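You operate a simulated robot arm through the tools that you are given. There is no shell and no other tool. Be economical: measure what you need, move in short steps, check, and stop when the job is done.

Carry out the task below with a simulated robot arm. There is one attempt and no reset: what you move stays moved.

## Task
Pack the blue card pack and green cup in the tiles box.
Fine: the pack stands in the narrow well, the cup in the wide one; then shut the lid and fasten the clasp; the other pack stays where it is.

It is judged by the outcome, as a careful person would: the job done as asked, and still so three seconds after it is handed in. It fails if anything else is knocked over, pushed out of place, dropped, spilled or broken. A push-on lid holds only when it is set on centred and level and pressed home; a screw cap is set on level and turned clockwise until tight.

## Robot
A 7-joint arm with a two-finger parallel gripper, fixed in place. Base frame: the origin is at the foot of the arm, x ahead of it, y to its left, z up; the work surface is at about z = 0.82. Units: m, rad, N and s.
With the tool pointing down near the work surface it reaches from about 0.24 to 0.68 m from the base axis. Its first joint turns from -1.152 to 1.152 rad. Payload 2.4 kg.
The TCP is the grasp point between the finger pads, 0.03 m short of the fingertips. In the tool frame z runs along the fingers and y along their closing line. Largest opening 0.094 m; finger width 0.028, thickness 0.01; the body of the gripper, 0.05 by 0.096 m, starts 0.055 m behind the TCP.
Orientation is that of the tool frame in the base frame, as a unit quaternion [x, y, z, w]. With the fingers straight down and closing along the base's y, the tool's x points along the base's -x, its y along +y and its z along -z.

## Interface
- The arm moves only by the tool step_arm. Its argument "steps" is a list of rows, each an object of numbers (a shift or turn left out is 0, a gripper value left out holds the last): "x", "y", "z": the shift along the tool's x, y, z in units of 300 mm (1.0 is 300 mm); "wx", "wy", "wz": the turn, a rotation vector about the tool's x, y, z in units of 90 degrees (1.0 is 90 degrees); "claw": the opening, from 0 (shut) to 1 (fully open). In form: [{"x": .., "y": .., "z": .., "wx": .., "wy": .., "wz": .., "claw": ..}, ...]. A call has 1 to 8 rows; each row is the pose to reach, as a shift and turn from the pose commanded when the call began, along the tool's axes at that moment. A call with a number of a shift or a turn outside -1 to 1 is refused whole. A row lasts 0.2 s, in which the tool goes at most 0.05 m and 0.15 rad; a call with a longer step from one row to the next is refused whole, and so is a gripper value outside its range. A pose out of reach is approached as far as the arm can. The call stops where the force on the tool passes 90 N (or 10 N more than at its start, if that is more) or the arm is blocked; 0.2 s more then pass. Each finger travels about 0.153 m/s and halts on what it meets, pressing with about 44 N; the grip force reading is that of the motor and also rises with nothing between the fingers. The clock runs only during rows and for 0.2 s after the last one: add rows that repeat a pose to give the fingers time. The reply holds the time, the measured pose of the TCP, the force on the tool along the base axes, the opening and the grip force, in the units named above and with some noise.
- Cameras (640 x 400 px; columns grow to the right, rows downward): "scene" is fixed at [0.023, 0.4865, 1.4572]; the picture's right is [-0.72, -0.69, 0.00], its down [-0.34, 0.36, -0.87] and it looks along [0.60, -0.63, -0.50] (base axes); focal length 348 px, centre (320, 200). "wrist" rides on the gripper at [0.076, 0.014, -0.103] in the tool frame; the picture's right is [-0.18, 0.98, 0.00], its down [-0.75, -0.14, -0.64] and it looks along [-0.63, -0.12, 0.77] (tool axes); focal length 243 px, centre (320, 200). There is no depth. A picture from a camera that has moved, and an enlarged one, comes with that camera's place and axes in the base frame and with its lens. The place of the scene camera against the robot may be out by one fixed shift of up to 0.025 m in any direction.
- get_image(camera): a new picture of that camera. No time passes.
- inspect(camera, box): a new picture of the part [left, top, right, bottom] of that camera's present view, enlarged. No time passes.
- finish_job(): hands the job in; it is judged then, once.

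Work in short steps. Places have to be worked out from the pictures, the camera data and where the tool is seen: move nearer, look again, correct. Check each grasp and each placing, and mend what went wrong. You have 120 turns and 68 pictures in all, those below and enlarged ones among them. Open the gripper and draw the arm clear of the work before you hand the job in, unless the task says otherwise; then end with one line.

The tools are called as a command line: name --argument value ..., lists and objects as JSON in quotes. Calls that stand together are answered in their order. step_arm: Moves the arm, as the interface text tells. Its arguments: {"type":"object","properties":{"steps":{"type":"array","items":{"type":"object","properties":{"x":{"type":"number"},"y":{"type":"number"},"z":{"type":"number"},"wx":{"type":"number"},"wy":{"type":"number"},"wz":{"type":"number"},"claw":{"type":"number"}}}}},"required":["steps"]} The other tools are called the same way: get_image (camera) takes a picture; inspect (camera, box) takes an enlarged picture of a part of a camera's view; finish_job () hands the job in.

At the start:

```text
t: 0.0
tool_pos: [0.3232, -0.062, 1.2845]
orientation: [0.0, 1.0, 0.0, 0.001]
contact_force: [0.3, -0.2, 0.5]
opening: 0.0941
grasp_force: 0.0
```

scene: 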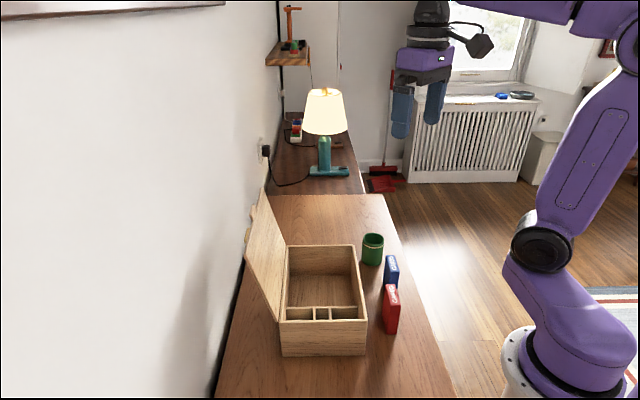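
wrist: 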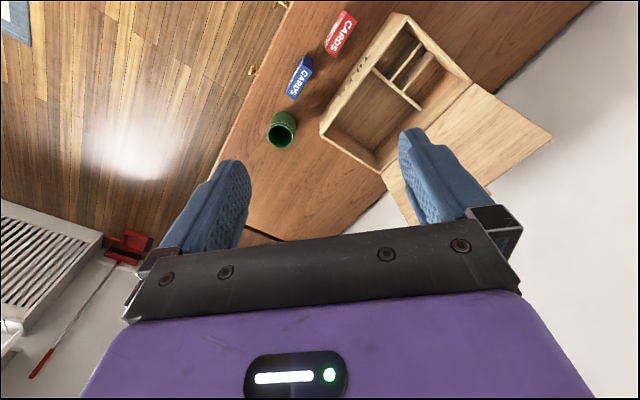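

I'll look closer at the box and objects before moving.

inspect --camera "scene" --box '[230, 180, 430, 370]'

inspect --camera "wrist" --box '[240, 0, 560, 200]'

```text
2.11 times, centred on (330, 275) of scene
camera zoom: at [0.023, 0.4865, 1.4572], right [-0.72, -0.69, 0.0], down [-0.34, 0.36, -0.87], along [0.6, -0.63, -0.5], focal length 733 px, centre (299, 42)
```

zoom: 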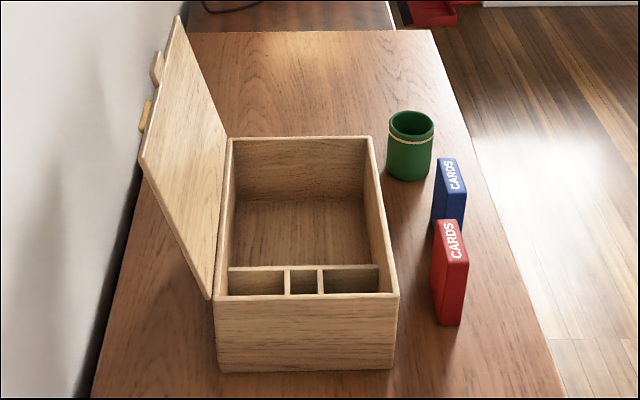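

```text
2.00 times, centred on (400, 100) of wrist
camera zoom: at [0.248, -0.0501, 1.3866], right [0.18, 0.98, 0.0], down [0.75, -0.14, 0.64], along [0.63, -0.12, -0.77], focal length 485 px, centre (160, 400)
```

zoom: 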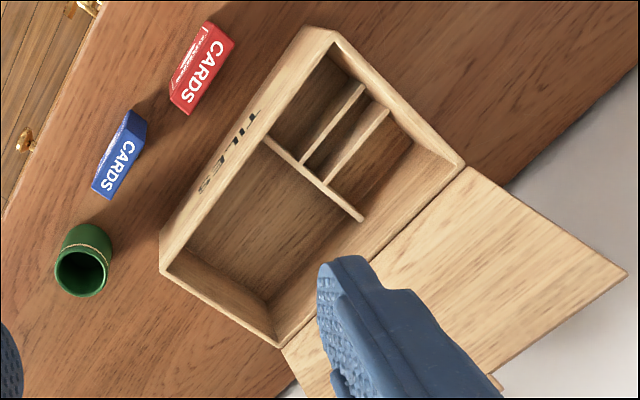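

The box sits at about 45°, with its centre near (0.42, 0.06). It has a big well and three small wells, the middle one narrow. I'll go lower and look with the wrist camera.

step_arm --steps '[{"x": 0.04, "z": 0.14}, {"x": 0.08, "z": 0.28}, {"x": 0.13, "z": 0.42}, {"x": 0.17, "z": 0.5}]'

get_image --camera "wrist"

```text
t: 1.0
tool_pos: [0.2724, -0.0627, 1.1328]
orientation: [-0.001, 1.0, 0.0, 0.0]
contact_force: [0.6, 0.2, -0.8]
opening: 0.0939
grasp_force: 0.0
```

```text
63 pictures are left
camera wrist: at [0.1974, -0.0503, 1.2358], right [0.18, 0.98, 0.0], down [0.75, -0.14, 0.64], along [0.63, -0.12, -0.77], focal length 243 px, centre (320, 200)
```

wrist: 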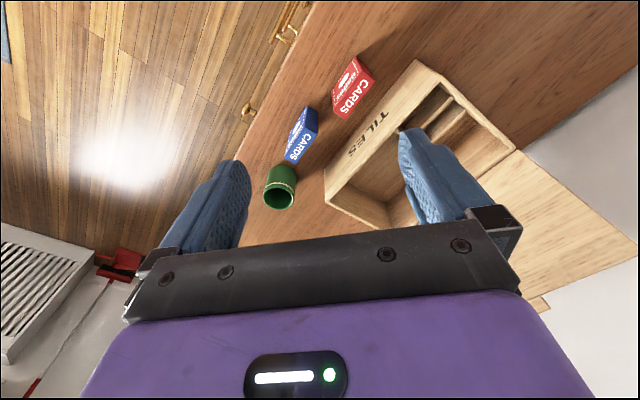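

inspect --camera "wrist" --box '[240, 30, 400, 220]'

inspect --camera "scene" --box '[340, 220, 420, 340]'

inspect --camera "scene" --box '[230, 180, 310, 260]'

```text
2.11 times, centred on (320, 125) of wrist
camera zoom: at [0.1974, -0.0503, 1.2358], right [0.18, 0.98, 0.0], down [0.75, -0.14, 0.64], along [0.63, -0.12, -0.77], focal length 511 px, centre (320, 358)
```

zoom: 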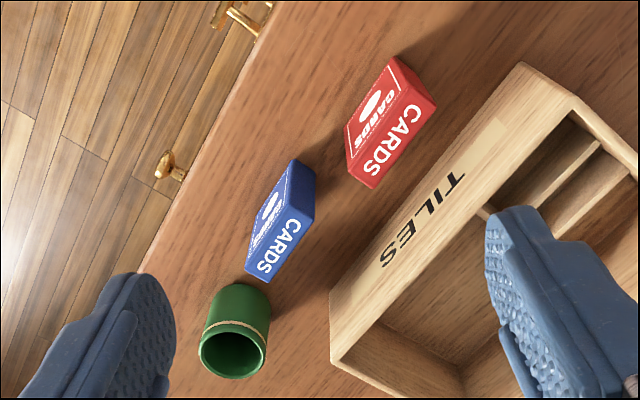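

```text
3.33 times, centred on (380, 280) of scene
camera zoom: at [0.023, 0.4865, 1.4572], right [-0.72, -0.69, 0.0], down [-0.34, 0.36, -0.87], along [0.6, -0.63, -0.5], focal length 1161 px, centre (120, -67)
```

zoom: 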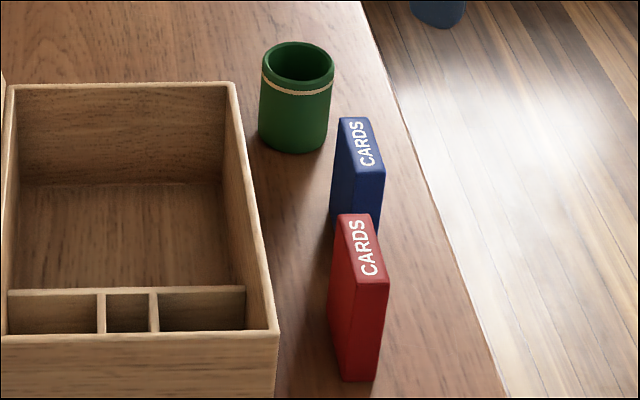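

```text
5.00 times, centred on (270, 220) of scene
camera zoom: at [0.023, 0.4865, 1.4572], right [-0.72, -0.69, 0.0], down [-0.34, 0.36, -0.87], along [0.6, -0.63, -0.5], focal length 1741 px, centre (570, 100)
```

zoom: 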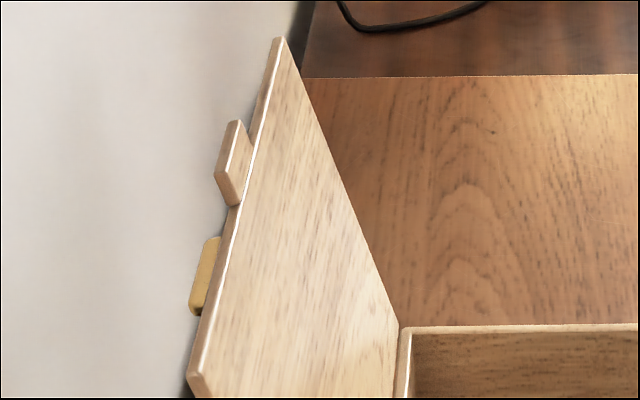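

Blue pack: centre ≈(0.363,-0.112), about 61×20×80 mm, long axis along (0.7,-0.7), with its label on top. I'll yaw the tool 45° to line up with the box and look into the small wells.

step_arm --steps '[{"x": -0.03, "y": 0.106, "z": -0.01, "wz": 0.083}, {"x": -0.06, "y": 0.21, "z": -0.02, "wz": 0.167}, {"x": -0.09, "y": 0.317, "z": -0.03, "wz": 0.25}, {"x": -0.12, "y": 0.42, "z": -0.04, "wz": 0.333}, {"x": -0.15, "y": 0.53, "z": -0.05, "wz": 0.417}, {"x": -0.183, "y": 0.634, "z": -0.05, "wz": 0.5}, {"x": -0.183, "y": 0.634, "z": -0.05, "wz": 0.5}]'

get_image --camera "wrist"

```text
t: 2.6
tool_pos: [0.3272, 0.1286, 1.1492]
orientation: [0.383, 0.924, 0.0, 0.0]
contact_force: [0.0, -0.2, 0.6]
opening: 0.0942
grasp_force: 0.1
```

```text
59 pictures are left
camera wrist: at [0.285, 0.1902, 1.2517], right [0.83, 0.56, 0.0], down [0.43, -0.63, 0.64], along [0.36, -0.53, -0.77], focal length 243 px, centre (320, 200)
```

wrist: 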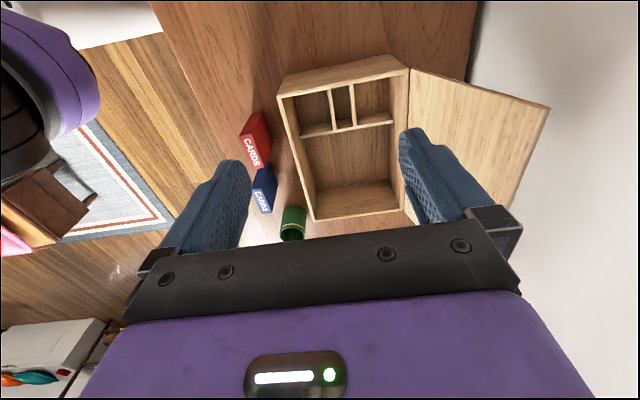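

inspect --camera "wrist" --box '[230, 40, 430, 165]'

inspect --camera "wrist" --box '[380, 40, 580, 240]'

```text
3.20 times, centred on (330, 102) of wrist
camera zoom: at [0.285, 0.1902, 1.2517], right [0.83, 0.56, 0.0], down [0.43, -0.63, 0.64], along [0.36, -0.53, -0.77], focal length 776 px, centre (288, 512)
```

zoom: 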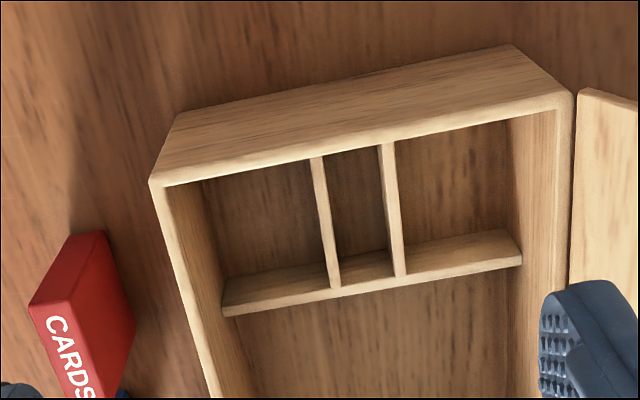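

```text
2.00 times, centred on (480, 140) of wrist
camera zoom: at [0.285, 0.1902, 1.2517], right [0.83, 0.56, 0.0], down [0.43, -0.63, 0.64], along [0.36, -0.53, -0.77], focal length 485 px, centre (0, 320)
```

zoom: 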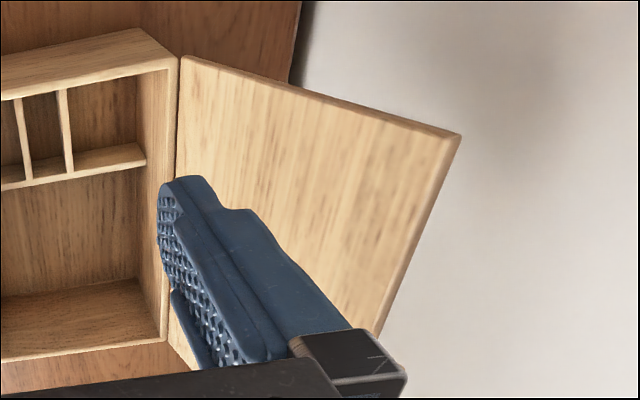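

Box: outer corner A≈(0.294,0.079), B≈(0.412,0.194), 44–45° orientation, rim z≈0.927. I'll go closer to measure the small wells and the divider height.

step_arm --steps '[{"x": -0.08, "y": 0.01, "z": 0.11}, {"x": -0.16, "y": 0.02, "z": 0.22}, {"x": -0.23, "y": 0.03, "z": 0.33}, {"x": -0.304, "y": 0.031, "z": 0.44}]'

inspect --camera "wrist" --box '[180, 0, 460, 175]'

```text
t: 3.6
tool_pos: [0.3982, 0.0697, 1.0163]
orientation: [0.383, 0.924, 0.0, 0.001]
contact_force: [0.1, -0.3, -0.3]
opening: 0.0942
grasp_force: 0.1
```

```text
2.29 times, centred on (320, 88) of wrist
camera zoom: at [0.3551, 0.1311, 1.1195], right [0.83, 0.56, 0.0], down [0.43, -0.63, 0.64], along [0.36, -0.53, -0.77], focal length 555 px, centre (320, 457)
```

zoom: 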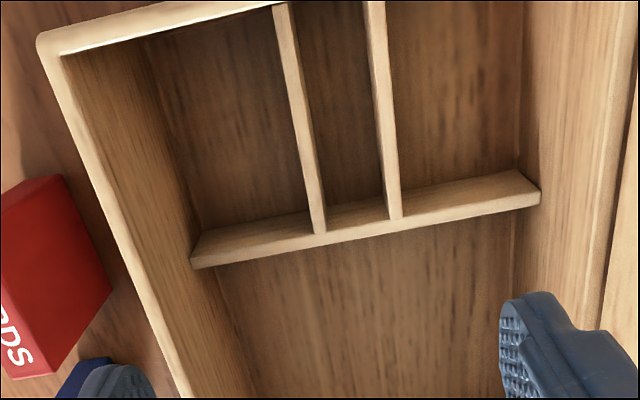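

The dividers are low (top z≈0.863, floor≈0.828). The narrow well is 27×77 mm, centred near (0.385,0.103). Next I hover over the blue pack to measure it.

step_arm --steps '[{"x": -0.087, "y": -0.128, "z": 0.01}, {"x": -0.174, "y": -0.256, "z": 0.02}, {"x": -0.26, "y": -0.383, "z": 0.03}, {"x": -0.347, "y": -0.511, "z": 0.05}, {"x": -0.347, "y": -0.511, "z": 0.053}]'

get_image --camera "wrist"

```text
t: 4.8
tool_pos: [0.3634, -0.1132, 1.0014]
orientation: [0.383, 0.924, 0.0, 0.0]
contact_force: [-0.3, 0.0, 0.3]
opening: 0.094
grasp_force: 0.1
```

```text
55 pictures are left
camera wrist: at [0.3199, -0.051, 1.1044], right [0.83, 0.56, 0.0], down [0.43, -0.63, 0.64], along [0.36, -0.53, -0.77], focal length 243 px, centre (320, 200)
```

wrist: 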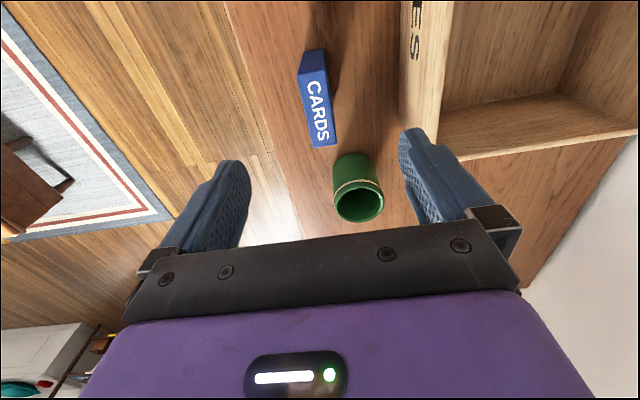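

inspect --camera "wrist" --box '[260, 30, 400, 230]'

```text
2.00 times, centred on (330, 130) of wrist
camera zoom: at [0.3199, -0.051, 1.1044], right [0.83, 0.56, 0.0], down [0.43, -0.63, 0.64], along [0.36, -0.53, -0.77], focal length 485 px, centre (300, 340)
```

zoom: 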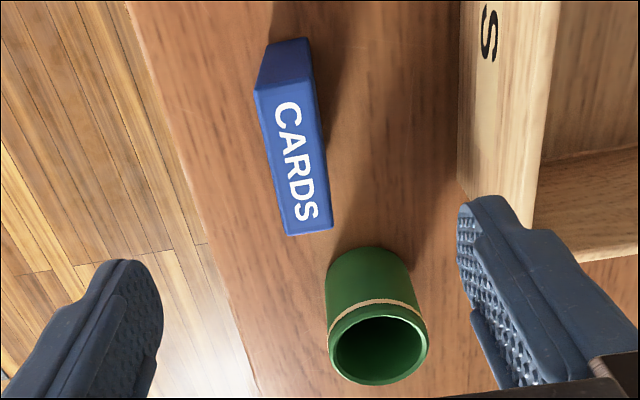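

Pack top z≈0.91, centre (0.359,-0.110), 45° confirmed. I'll descend to TCP z≈0.905 and grip across the thickness.

step_arm --steps '[{"x": 0.018, "y": -0.004, "z": 0.11}, {"x": 0.018, "y": -0.004, "z": 0.22}, {"x": 0.018, "y": -0.004, "z": 0.32}, {"x": 0.018, "y": -0.004, "z": 0.32}]'

step_arm --steps '[{"claw": 0.6}, {"claw": 0.4}, {"claw": 0.1}, {"claw": 0.1}, {"claw": 0.1}]'

get_image --camera "wrist"

```text
t: 5.8
tool_pos: [0.3581, -0.11, 0.9063]
orientation: [0.383, 0.924, 0.0, 0.0]
contact_force: [0.2, 0.2, -0.2]
opening: 0.0942
grasp_force: 0.1
```

```text
t: 7.0
tool_pos: [0.3582, -0.1091, 0.9063]
orientation: [0.382, 0.924, -0.001, 0.0]
contact_force: [1.1, -0.4, 1.0]
opening: 0.0256
grasp_force: 44.0
```

```text
53 pictures are left
camera wrist: at [0.3153, -0.0477, 1.0084], right [0.83, 0.56, 0.0], down [0.43, -0.63, 0.64], along [0.36, -0.53, -0.77], focal length 243 px, centre (320, 200)
```

wrist: 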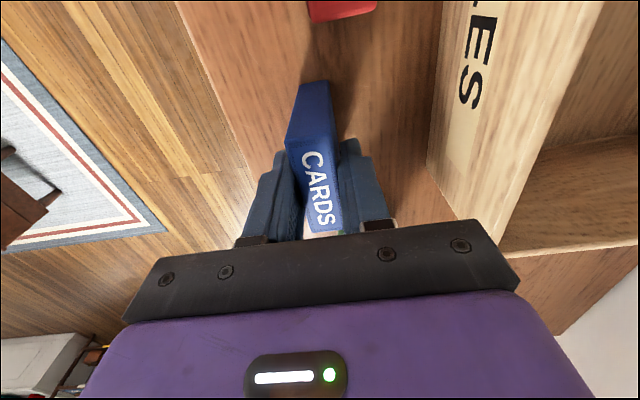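

Gripped (opening 25.6 mm, 44 N). Lifting straight up, then over to above the narrow well.

step_arm --steps '[{"z": -0.1}, {"z": -0.25}, {"z": -0.4}, {"z": -0.5}, {"z": -0.5}]'

step_arm --steps '[{"x": 0.087, "y": 0.113}, {"x": 0.174, "y": 0.225}, {"x": 0.262, "y": 0.338}, {"x": 0.349, "y": 0.45}, {"x": 0.436, "y": 0.563}, {"x": 0.436, "y": 0.563}]'

get_image --camera "wrist"

get_image --camera "scene"

```text
t: 8.2
tool_pos: [0.3589, -0.1083, 1.0544]
orientation: [0.381, 0.924, 0.0, 0.0]
contact_force: [-0.3, -0.7, -2.0]
opening: 0.0261
grasp_force: 44.1
```

```text
t: 9.6
tool_pos: [0.3852, 0.1049, 1.0553]
orientation: [0.383, 0.924, 0.001, 0.0]
contact_force: [-0.2, 0.1, -1.1]
opening: 0.0256
grasp_force: 43.7
```

```text
52 pictures are left
camera wrist: at [0.3429, 0.1661, 1.1582], right [0.83, 0.56, 0.0], down [0.43, -0.63, 0.64], along [0.36, -0.53, -0.77], focal length 243 px, centre (320, 200)
```

wrist: 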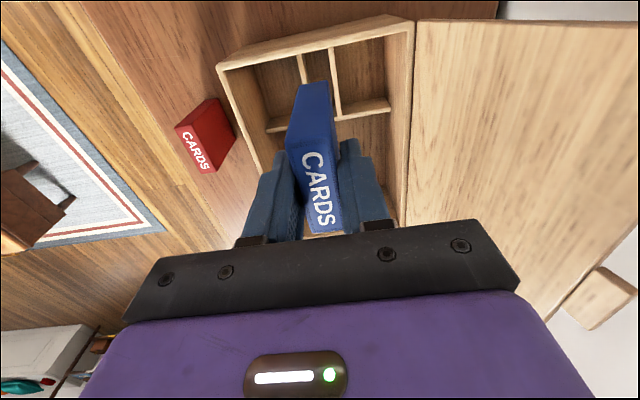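

```text
51 pictures are left
```

scene: 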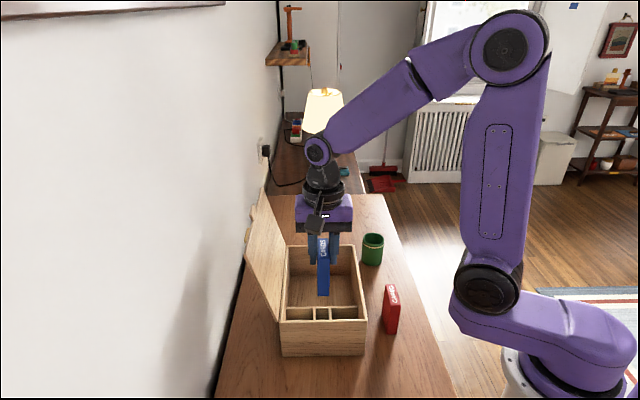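

Pack is over the well. I'll lower until its bottom is just above the dividers, then check alignment.

step_arm --steps '[{"z": 0.1}, {"z": 0.2}, {"z": 0.28}, {"z": 0.28}]'

inspect --camera "wrist" --box '[180, 0, 460, 240]'

inspect --camera "scene" --box '[270, 230, 380, 340]'

```text
t: 10.6
tool_pos: [0.3855, 0.1035, 0.9703]
orientation: [0.382, 0.924, 0.0, 0.0]
contact_force: [0.6, -0.3, 0.0]
opening: 0.0259
grasp_force: 44.6
```

```text
1.67 times, centred on (320, 120) of wrist
camera zoom: at [0.3435, 0.1645, 1.0738], right [0.83, 0.56, 0.0], down [0.43, -0.63, 0.64], along [0.36, -0.53, -0.77], focal length 404 px, centre (320, 333)
```

zoom: 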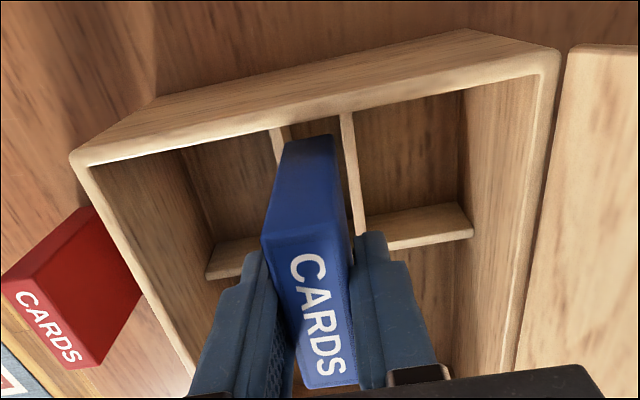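

```text
3.64 times, centred on (325, 285) of scene
camera zoom: at [0.023, 0.4865, 1.4572], right [-0.72, -0.69, 0.0], down [-0.34, 0.36, -0.87], along [0.6, -0.63, -0.5], focal length 1266 px, centre (302, -109)
```

zoom: 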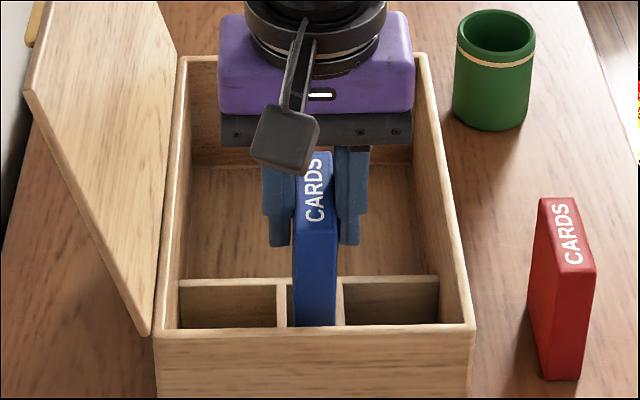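

Alignment is good in both views. Lowering slowly into the well.

step_arm --steps '[{"z": 0.04}, {"z": 0.08}, {"z": 0.12}, {"z": 0.15}, {"z": 0.17}, {"z": 0.178}, {"z": 0.178}]'

inspect --camera "scene" --box '[270, 230, 380, 340]'

```text
t: 12.2
tool_pos: [0.3853, 0.1027, 0.9174]
orientation: [0.383, 0.924, -0.001, 0.0]
contact_force: [0.5, -0.1, -1.0]
opening: 0.0252
grasp_force: 43.9
```

```text
3.64 times, centred on (325, 285) of scene
camera zoom: at [0.023, 0.4865, 1.4572], right [-0.72, -0.69, 0.0], down [-0.34, 0.36, -0.87], along [0.6, -0.63, -0.5], focal length 1266 px, centre (302, -109)
```

zoom: 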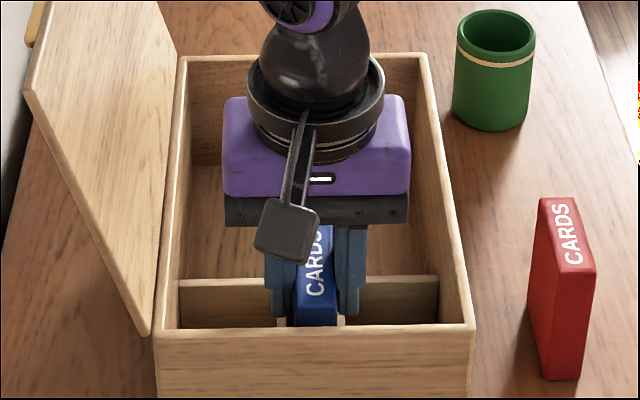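

No contact yet; pack is inside the well. I'll creep down a few mm to find the floor.

step_arm --steps '[{"z": 0.005}, {"z": 0.01}, {"z": 0.015}, {"z": 0.02}]'

```text
t: 13.2
tool_pos: [0.3865, 0.1035, 0.9127]
orientation: [0.383, 0.924, 0.0, 0.0]
contact_force: [-1.1, -1.4, 6.4]
opening: 0.0257
grasp_force: 44.1
```

Upward force of about 6 N means the pack is on the floor. I'll open the gripper gently and rise.

step_arm --steps '[{"claw": 0.35}, {"claw": 0.4}, {"claw": 0.45}, {"claw": 0.45}]'

step_arm --steps '[{"z": -0.1}, {"z": -0.2}, {"z": -0.35}, {"z": -0.45}]'

get_image --camera "wrist"

inspect --camera "scene" --box '[270, 230, 380, 340]'

```text
t: 14.2
tool_pos: [0.3856, 0.1029, 0.9111]
orientation: [0.382, 0.924, -0.001, 0.0]
contact_force: [-0.7, 0.3, -0.9]
opening: 0.0421
grasp_force: 0.0
```

```text
t: 15.2
tool_pos: [0.3858, 0.102, 1.0468]
orientation: [0.382, 0.924, 0.0, 0.0]
contact_force: [-0.1, -0.2, 0.2]
opening: 0.0423
grasp_force: 0.0
```

```text
47 pictures are left
camera wrist: at [0.3427, 0.1642, 1.1487], right [0.83, 0.56, 0.0], down [0.43, -0.63, 0.64], along [0.36, -0.53, -0.77], focal length 243 px, centre (320, 200)
```

wrist: 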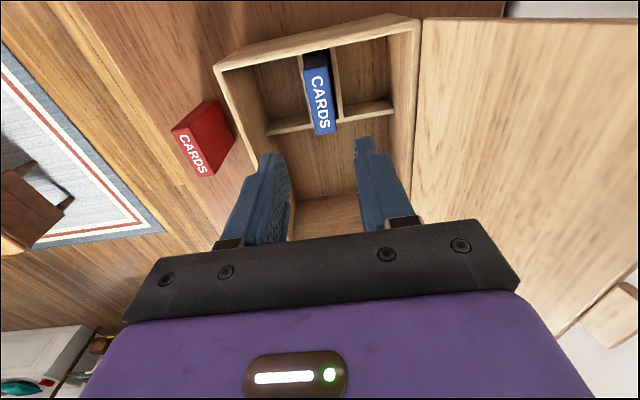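

```text
3.64 times, centred on (325, 285) of scene
camera zoom: at [0.023, 0.4865, 1.4572], right [-0.72, -0.69, 0.0], down [-0.34, 0.36, -0.87], along [0.6, -0.63, -0.5], focal length 1266 px, centre (302, -109)
```

zoom: 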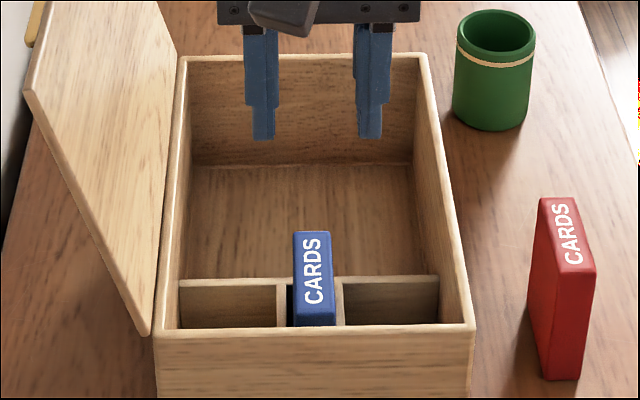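

The pack stands well in the narrow well. The cup is near (0.468,-0.176), Ø≈59 mm, rim z≈0.888 and close to the box, so I yaw back 45° to keep the fingers clear of the box wall and hover.

step_arm --steps '[{"x": -0.121, "y": -0.066, "z": 0.0, "wz": -0.071, "claw": 0.9}, {"x": -0.243, "y": -0.132, "z": 0.0, "wz": -0.143}, {"x": -0.364, "y": -0.198, "z": 0.0, "wz": -0.214}, {"x": -0.485, "y": -0.264, "z": 0.05, "wz": -0.286}, {"x": -0.606, "y": -0.33, "z": 0.1, "wz": -0.357}, {"x": -0.728, "y": -0.396, "z": 0.133, "wz": -0.429}, {"x": -0.849, "y": -0.462, "z": 0.133, "wz": -0.5}, {"x": -0.849, "y": -0.462, "z": 0.133, "wz": -0.5}]'

get_image --camera "wrist"

```text
t: 17.0
tool_pos: [0.4687, -0.1745, 1.0063]
orientation: [-0.001, 1.0, 0.0, 0.0]
contact_force: [-0.2, -0.7, 0.2]
opening: 0.0843
grasp_force: 0.0
```

```text
45 pictures are left
camera wrist: at [0.3929, -0.1625, 1.1093], right [0.18, 0.98, 0.0], down [0.75, -0.14, 0.64], along [0.63, -0.12, -0.77], focal length 243 px, centre (320, 200)
```

wrist: 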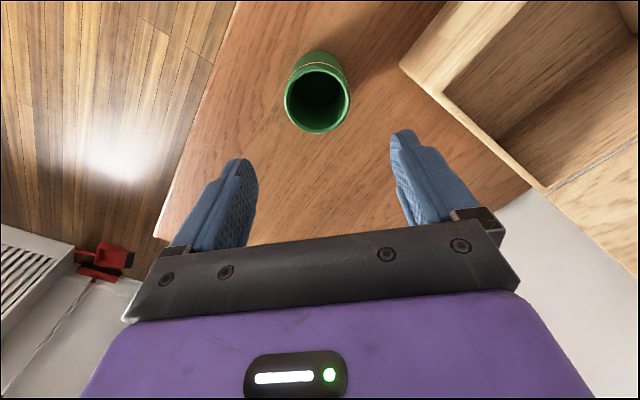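

Cup centre ≈(0.463,-0.178); the box corner is 37 mm clear of the finger path. Descending and gripping.

step_arm --steps '[{"x": 0.019, "y": -0.012}, {"x": 0.019, "y": -0.012, "z": 0.12}, {"x": 0.019, "y": -0.012, "z": 0.26}, {"x": 0.019, "y": -0.012, "z": 0.38}, {"x": 0.019, "y": -0.012, "z": 0.48}, {"x": 0.019, "y": -0.012, "z": 0.48}]'

step_arm --steps '[{"claw": 0.75}, {"claw": 0.65}, {"claw": 0.55}, {"claw": 0.5}, {"claw": 0.5}]'

get_image --camera "wrist"

```text
t: 18.4
tool_pos: [0.4614, -0.1793, 0.8612]
orientation: [0.0, 1.0, 0.0, -0.001]
contact_force: [0.3, 0.9, -0.6]
opening: 0.0844
grasp_force: 0.2
```

```text
t: 19.6
tool_pos: [0.4617, -0.1796, 0.8624]
orientation: [0.0, 1.0, 0.0, 0.001]
contact_force: [0.0, -0.6, 0.6]
opening: 0.0574
grasp_force: 44.2
```

```text
44 pictures are left
camera wrist: at [0.3865, -0.1671, 0.9647], right [0.18, 0.98, 0.0], down [0.75, -0.14, 0.64], along [0.63, -0.12, -0.77], focal length 243 px, centre (320, 200)
```

wrist: 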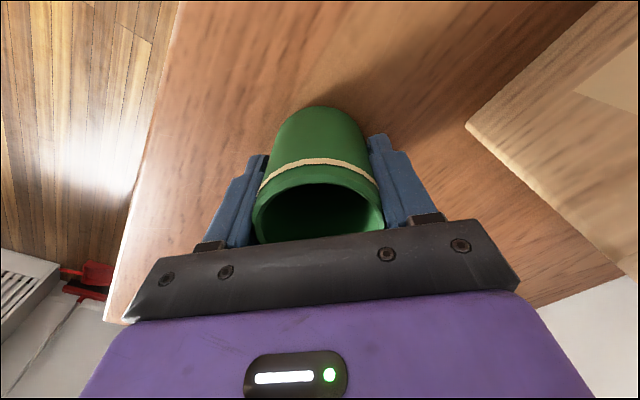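

Cup gripped (57 mm). Lifting up and carrying it over the wide well.

step_arm --steps '[{"z": -0.08}, {"z": -0.22}, {"z": -0.38}, {"z": -0.5}, {"z": -0.57}, {"z": -0.57}]'

step_arm --steps '[{"x": -0.004, "y": 0.12}, {"x": -0.008, "y": 0.26}, {"x": -0.012, "y": 0.4}, {"x": -0.015, "y": 0.55}, {"x": -0.015, "y": 0.674}, {"x": -0.015, "y": 0.674}]'

get_image --camera "wrist"

get_image --camera "scene"

```text
t: 21.0
tool_pos: [0.4605, -0.1785, 1.0343]
orientation: [-0.001, 1.0, 0.0, 0.0]
contact_force: [-0.3, 0.1, -0.3]
opening: 0.0572
grasp_force: 44.6
```

```text
t: 22.4
tool_pos: [0.4681, 0.0232, 1.0331]
orientation: [0.0, 1.0, 0.0, 0.0]
contact_force: [-0.4, 0.3, -0.4]
opening: 0.0574
grasp_force: 43.7
```

```text
43 pictures are left
camera wrist: at [0.3922, 0.0364, 1.1364], right [0.18, 0.98, 0.0], down [0.75, -0.14, 0.64], along [0.63, -0.12, -0.77], focal length 243 px, centre (320, 200)
```

wrist: 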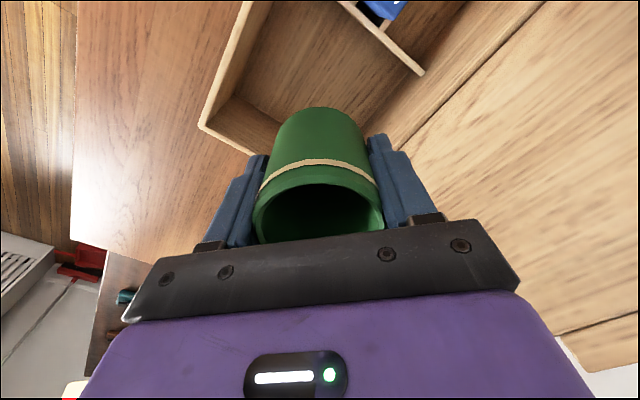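

```text
42 pictures are left
```

scene: 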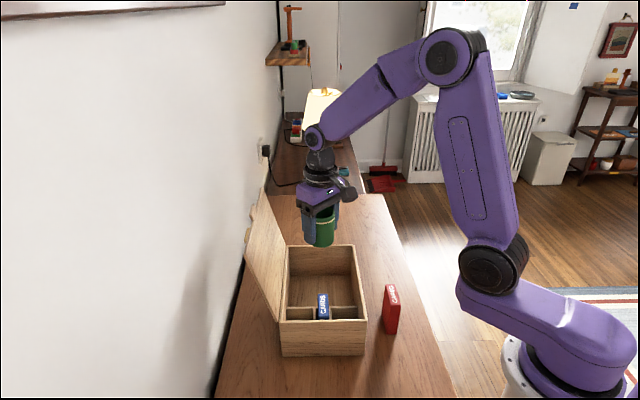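

Centred over the wide well. Lowering in.

step_arm --steps '[{"z": 0.12}, {"z": 0.24}, {"z": 0.35}, {"z": 0.44}, {"z": 0.5}, {"z": 0.53}, {"z": 0.53}]'

step_arm --steps '[{"z": 0.007}, {"z": 0.012}, {"z": 0.018}, {"z": 0.024}]'

```text
t: 24.0
tool_pos: [0.4667, 0.024, 0.8738]
orientation: [0.0, 1.0, 0.0, 0.0]
contact_force: [-0.1, 0.5, -0.9]
opening: 0.0573
grasp_force: 44.0
```

```text
t: 25.0
tool_pos: [0.4676, 0.0236, 0.8683]
orientation: [0.0, 1.0, 0.0, 0.0]
contact_force: [-4.4, -1.9, 14.1]
opening: 0.0572
grasp_force: 43.6
```

On the floor (14 N). Releasing and rising.

step_arm --steps '[{"z": -0.005, "claw": 0.65}, {"z": -0.005, "claw": 0.75}, {"z": -0.005, "claw": 0.8}, {"z": -0.005, "claw": 0.8}]'

step_arm --steps '[{"z": -0.08}, {"z": -0.2}, {"z": -0.35}, {"z": -0.5}, {"z": -0.65}, {"z": -0.8}]'

get_image --camera "scene"

get_image --camera "wrist"

```text
t: 26.0
tool_pos: [0.467, 0.023, 0.8691]
orientation: [0.0, 1.0, 0.0, 0.0]
contact_force: [-0.5, 1.1, 0.2]
opening: 0.0754
grasp_force: 0.1
```

```text
t: 27.4
tool_pos: [0.4667, 0.0236, 1.1088]
orientation: [0.0, 1.0, 0.0, 0.0]
contact_force: [-0.3, -0.5, 0.0]
opening: 0.075
grasp_force: 0.2
```

```text
41 pictures are left
```

scene: 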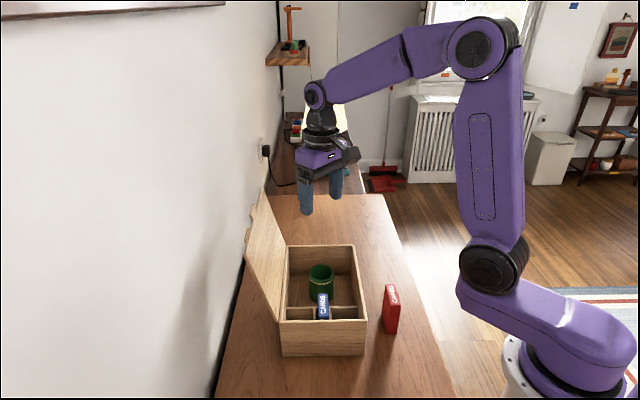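

```text
40 pictures are left
camera wrist: at [0.3914, 0.0358, 1.2125], right [0.18, 0.98, 0.0], down [0.75, -0.14, 0.64], along [0.63, -0.12, -0.77], focal length 243 px, centre (320, 200)
```

wrist: 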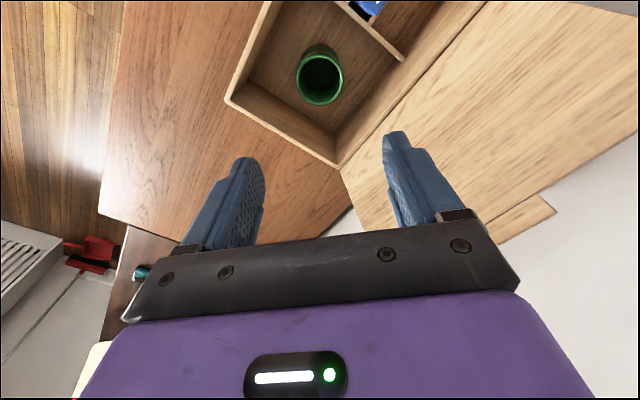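

Cup placed upright. Now I'll look at the lid's free edge (≈(0.532,0.148,1.083)) and the clasp.

step_arm --steps '[{"x": -0.03, "y": 0.08, "z": -0.1}, {"x": -0.06, "y": 0.17, "z": -0.2}, {"x": -0.09, "y": 0.25, "z": -0.3}, {"x": -0.133, "y": 0.333, "z": -0.3}, {"x": -0.133, "y": 0.333, "z": -0.3}]'

get_image --camera "wrist"

inspect --camera "scene" --box '[230, 180, 330, 330]'

```text
t: 28.6
tool_pos: [0.506, 0.1232, 1.2001]
orientation: [0.0, 1.0, 0.0, 0.0]
contact_force: [0.7, 0.9, -0.2]
opening: 0.075
grasp_force: 0.2
```

```text
39 pictures are left
camera wrist: at [0.4312, 0.136, 1.3018], right [0.18, 0.98, 0.0], down [0.75, -0.14, 0.64], along [0.63, -0.12, -0.77], focal length 243 px, centre (320, 200)
```

wrist: 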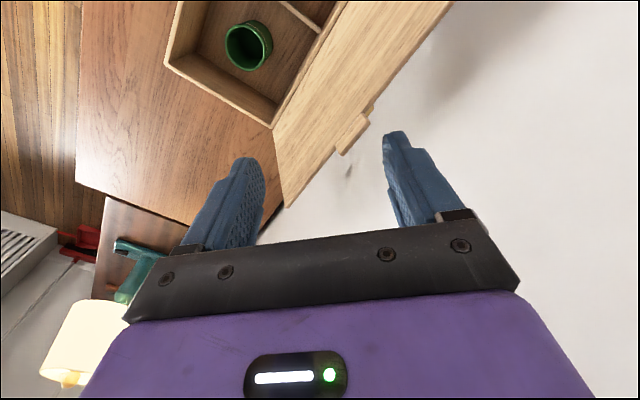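

```text
2.67 times, centred on (280, 255) of scene
camera zoom: at [0.023, 0.4865, 1.4572], right [-0.72, -0.69, 0.0], down [-0.34, 0.36, -0.87], along [0.6, -0.63, -0.5], focal length 929 px, centre (427, 53)
```

zoom: 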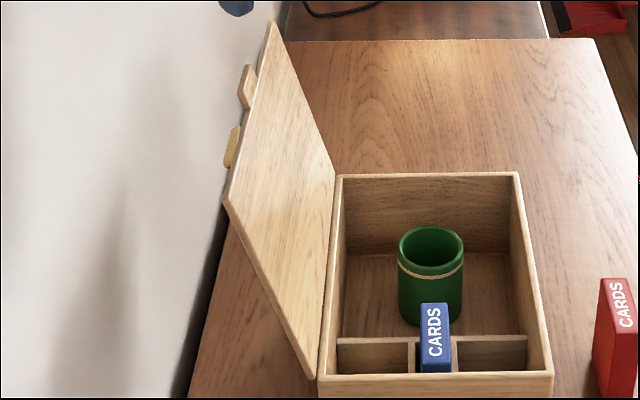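

inspect --camera "wrist" --box '[260, 0, 460, 210]'

```text
1.90 times, centred on (360, 105) of wrist
camera zoom: at [0.4312, 0.136, 1.3018], right [0.18, 0.98, 0.0], down [0.75, -0.14, 0.64], along [0.63, -0.12, -0.77], focal length 462 px, centre (244, 381)
```

zoom: 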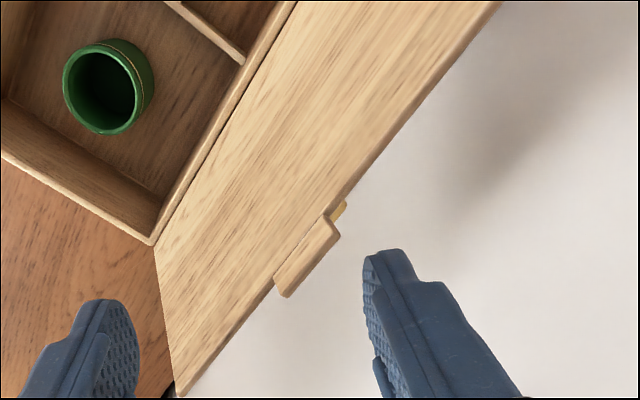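

The tab is at mid lid and the gold clasp beside it, both on the free edge. I'll straddle the lid edge (at x−y≈0.47, clear of the tab) with fingers closing across the lid, so it can be swung and supported. First I turn the tool and hover.

step_arm --steps '[{"x": -0.035, "y": -0.013, "wz": 0.083, "claw": 0.64}, {"x": -0.07, "y": -0.026, "wz": 0.167}, {"x": -0.105, "y": -0.04, "wz": 0.25}, {"x": -0.14, "y": -0.053, "wz": 0.333}, {"x": -0.175, "y": -0.066, "wz": 0.417}, {"x": -0.212, "y": -0.079, "wz": 0.5}, {"x": -0.212, "y": -0.079, "wz": 0.5}]'

get_image --camera "wrist"

get_image --camera "scene"

```text
t: 30.2
tool_pos: [0.5703, 0.0996, 1.1983]
orientation: [0.383, 0.924, 0.0, 0.0]
contact_force: [0.2, 0.0, 0.0]
opening: 0.0604
grasp_force: 0.0
```

```text
36 pictures are left
camera wrist: at [0.5276, 0.1612, 1.3014], right [0.83, 0.56, 0.0], down [0.43, -0.63, 0.64], along [0.36, -0.53, -0.77], focal length 243 px, centre (320, 200)
```

wrist: 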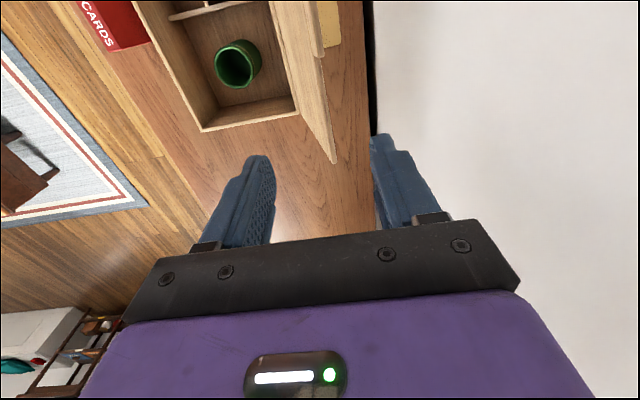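

```text
35 pictures are left
```

scene: 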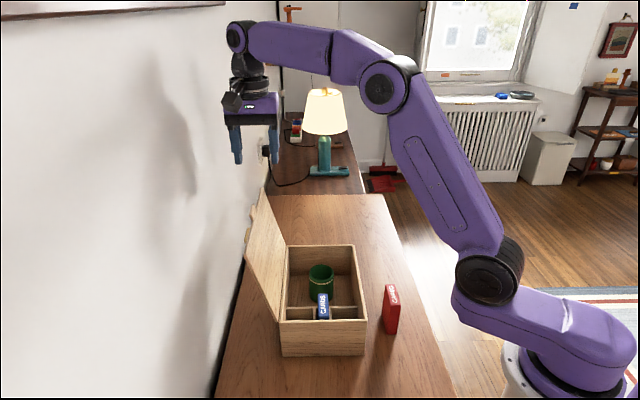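

inspect --camera "wrist" --box '[260, 0, 420, 170]'

```text
2.35 times, centred on (340, 85) of wrist
camera zoom: at [0.5276, 0.1612, 1.3014], right [0.83, 0.56, 0.0], down [0.43, -0.63, 0.64], along [0.36, -0.53, -0.77], focal length 571 px, centre (273, 471)
```

zoom: 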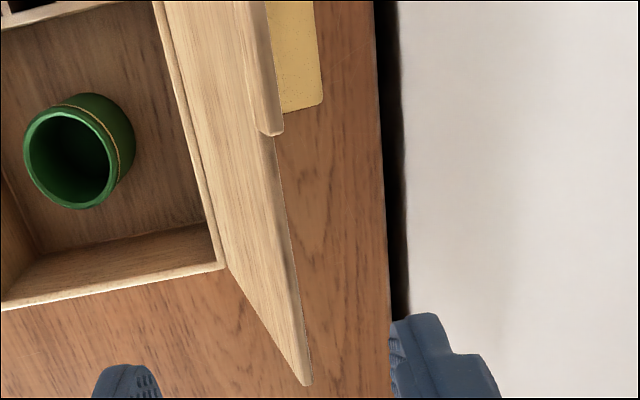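

The clasp is a hinged gold flap hanging off the lid's outer side; wall clearance is fine. I'll descend to straddle the lid edge.

step_arm --steps '[{"z": 0.12}, {"z": 0.24}, {"z": 0.34}, {"z": 0.433}, {"z": 0.433}]'

get_image --camera "wrist"

inspect --camera "scene" --box '[220, 130, 340, 280]'

```text
t: 31.4
tool_pos: [0.5704, 0.0985, 1.0683]
orientation: [0.383, 0.924, 0.0, 0.0]
contact_force: [0.1, -1.1, 0.5]
opening: 0.0604
grasp_force: 0.0
```

```text
33 pictures are left
camera wrist: at [0.528, 0.1609, 1.1712], right [0.83, 0.56, 0.0], down [0.43, -0.63, 0.64], along [0.36, -0.53, -0.77], focal length 243 px, centre (320, 200)
```

wrist: 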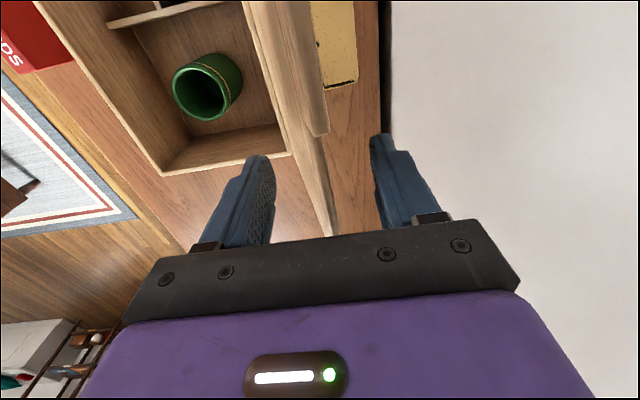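

```text
2.67 times, centred on (280, 205) of scene
camera zoom: at [0.023, 0.4865, 1.4572], right [-0.72, -0.69, 0.0], down [-0.34, 0.36, -0.87], along [0.6, -0.63, -0.5], focal length 929 px, centre (427, 187)
```

zoom: 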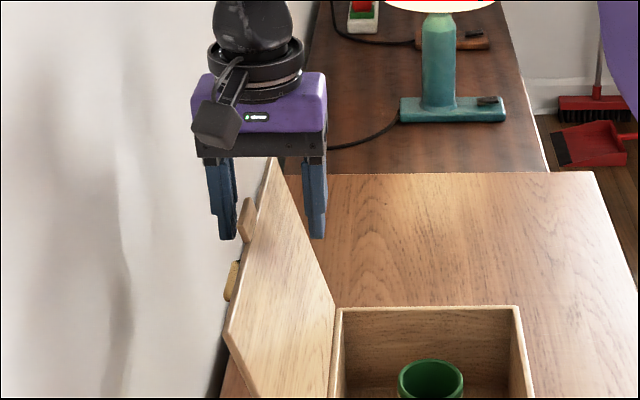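

Lid edge lies between the fingers. I'll sweep inward (tool −y) so the outer finger carries the lid past vertical, where it will come to rest on the inner finger.

step_arm --steps '[{"y": -0.04}, {"y": -0.08}, {"y": -0.12}, {"y": -0.16}, {"y": -0.2}, {"y": -0.24}, {"y": -0.277}]'

get_image --camera "scene"

get_image --camera "wrist"

```text
t: 33.0
tool_pos: [0.5103, 0.0399, 1.0684]
orientation: [0.383, 0.924, 0.0, 0.0]
contact_force: [0.6, -0.2, -0.1]
opening: 0.0601
grasp_force: 0.0
```

```text
31 pictures are left
```

scene: 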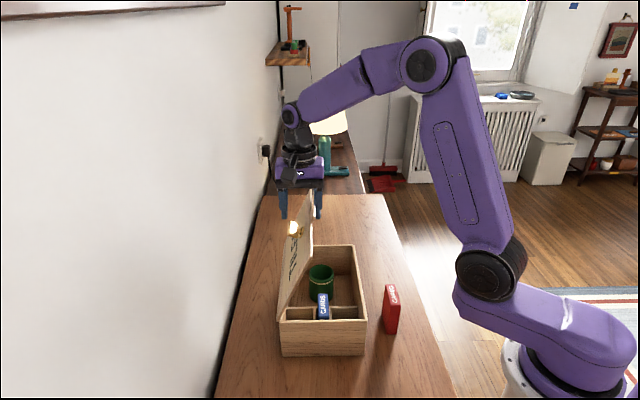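

```text
30 pictures are left
camera wrist: at [0.4682, 0.1017, 1.1717], right [0.83, 0.56, 0.0], down [0.43, -0.63, 0.64], along [0.36, -0.53, -0.77], focal length 243 px, centre (320, 200)
```

wrist: 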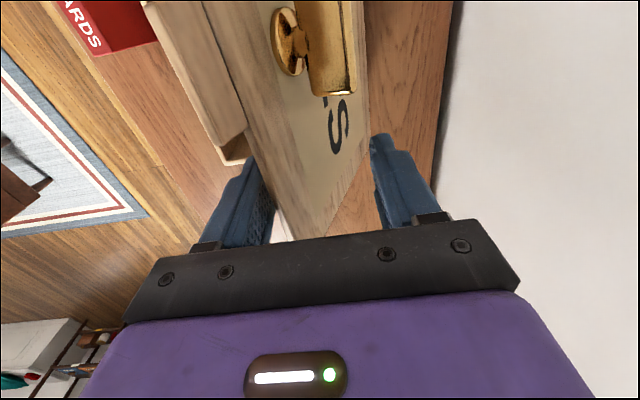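

The lid now rests on the inner finger. I'll take a close look at the clasp.

inspect --camera "wrist" --box '[210, 0, 390, 150]'

inspect --camera "scene" --box '[265, 180, 345, 280]'

```text
2.67 times, centred on (300, 75) of wrist
camera zoom: at [0.4682, 0.1017, 1.1717], right [0.83, 0.56, 0.0], down [0.43, -0.63, 0.64], along [0.36, -0.53, -0.77], focal length 647 px, centre (373, 533)
```

zoom: 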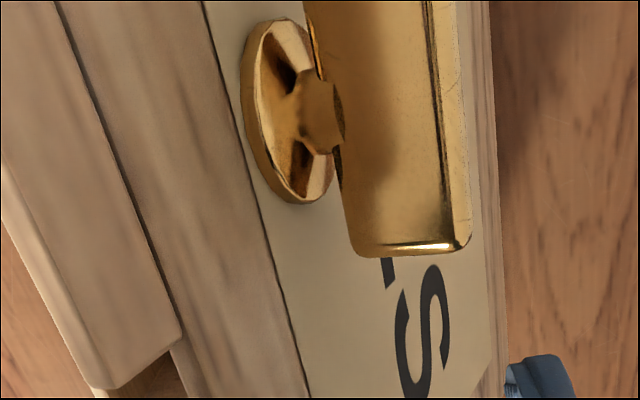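

```text
4.00 times, centred on (305, 230) of scene
camera zoom: at [0.023, 0.4865, 1.4572], right [-0.72, -0.69, 0.0], down [-0.34, 0.36, -0.87], along [0.6, -0.63, -0.5], focal length 1393 px, centre (380, 80)
```

zoom: 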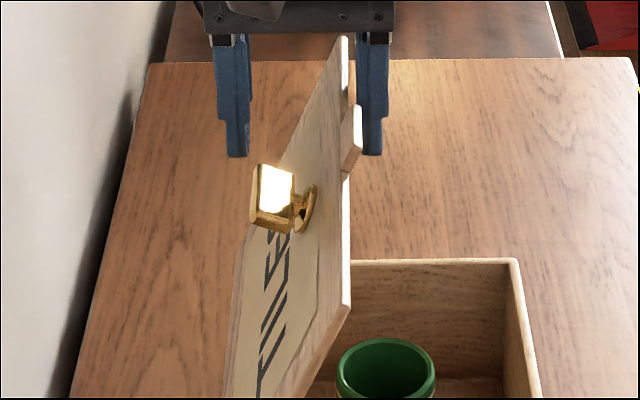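

The clasp is a gold turn-knob on the lid. Continuing: open the gripper wider and walk the lid down, its edge resting on the inner finger, to about 65°.

step_arm --steps '[{"claw": 0.8}, {"claw": 1.0}, {"y": -0.04, "z": 0.01}, {"y": -0.075, "z": 0.022}, {"y": -0.103, "z": 0.033}, {"y": -0.15, "z": 0.085}, {"y": -0.19, "z": 0.14}, {"y": -0.19, "z": 0.14}]'

inspect --camera "scene" --box '[240, 170, 420, 350]'

```text
t: 34.8
tool_pos: [0.471, -0.0, 1.0274]
orientation: [0.382, 0.924, 0.0, 0.0]
contact_force: [-0.7, -0.4, 0.3]
opening: 0.094
grasp_force: 0.1
```

```text
2.22 times, centred on (330, 260) of scene
camera zoom: at [0.023, 0.4865, 1.4572], right [-0.72, -0.69, 0.0], down [-0.34, 0.36, -0.87], along [0.6, -0.63, -0.5], focal length 774 px, centre (298, 67)
```

zoom: 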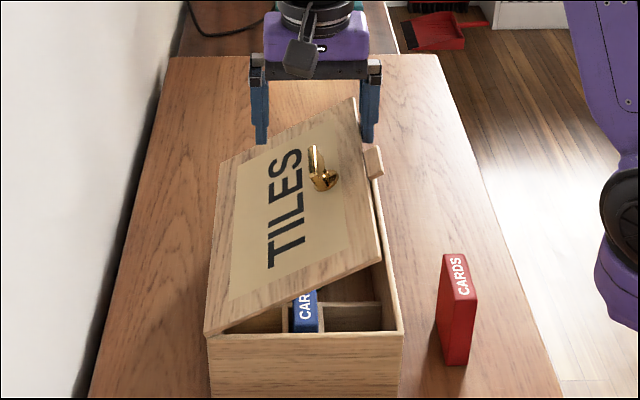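

Works nicely: the lid is about 60° down and controlled. Continuing to nearly closed.

step_arm --steps '[{"y": -0.02, "z": 0.04}, {"y": -0.04, "z": 0.085}, {"y": -0.06, "z": 0.125}, {"y": -0.07, "z": 0.13}, {"y": -0.08, "z": 0.13}, {"y": -0.1, "z": 0.13}, {"y": -0.12, "z": 0.12}, {"y": -0.12, "z": 0.12}]'

inspect --camera "scene" --box '[240, 170, 420, 350]'

get_image --camera "wrist"

```text
t: 36.6
tool_pos: [0.447, -0.0253, 0.9914]
orientation: [0.382, 0.924, 0.0, 0.0]
contact_force: [-0.6, 0.0, 0.3]
opening: 0.0939
grasp_force: 0.2
```

```text
2.22 times, centred on (330, 260) of scene
camera zoom: at [0.023, 0.4865, 1.4572], right [-0.72, -0.69, 0.0], down [-0.34, 0.36, -0.87], along [0.6, -0.63, -0.5], focal length 774 px, centre (298, 67)
```

zoom: 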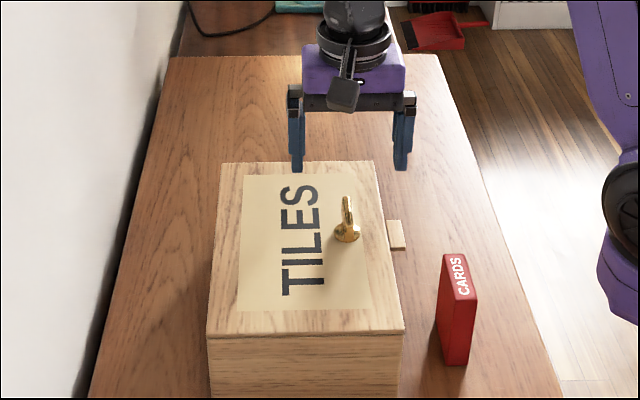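

```text
25 pictures are left
camera wrist: at [0.4026, 0.0361, 1.0938], right [0.83, 0.56, 0.0], down [0.43, -0.63, 0.64], along [0.36, -0.53, -0.77], focal length 243 px, centre (320, 200)
```

wrist: 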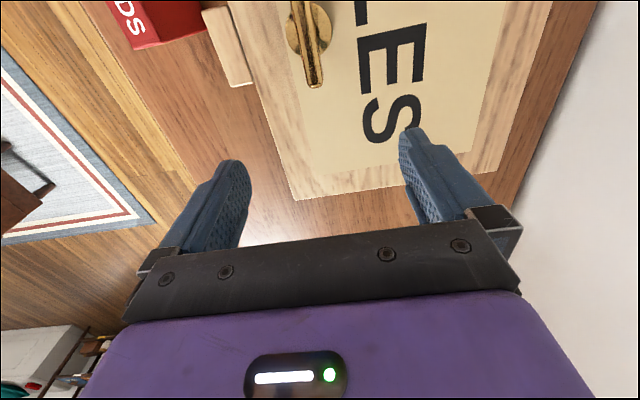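

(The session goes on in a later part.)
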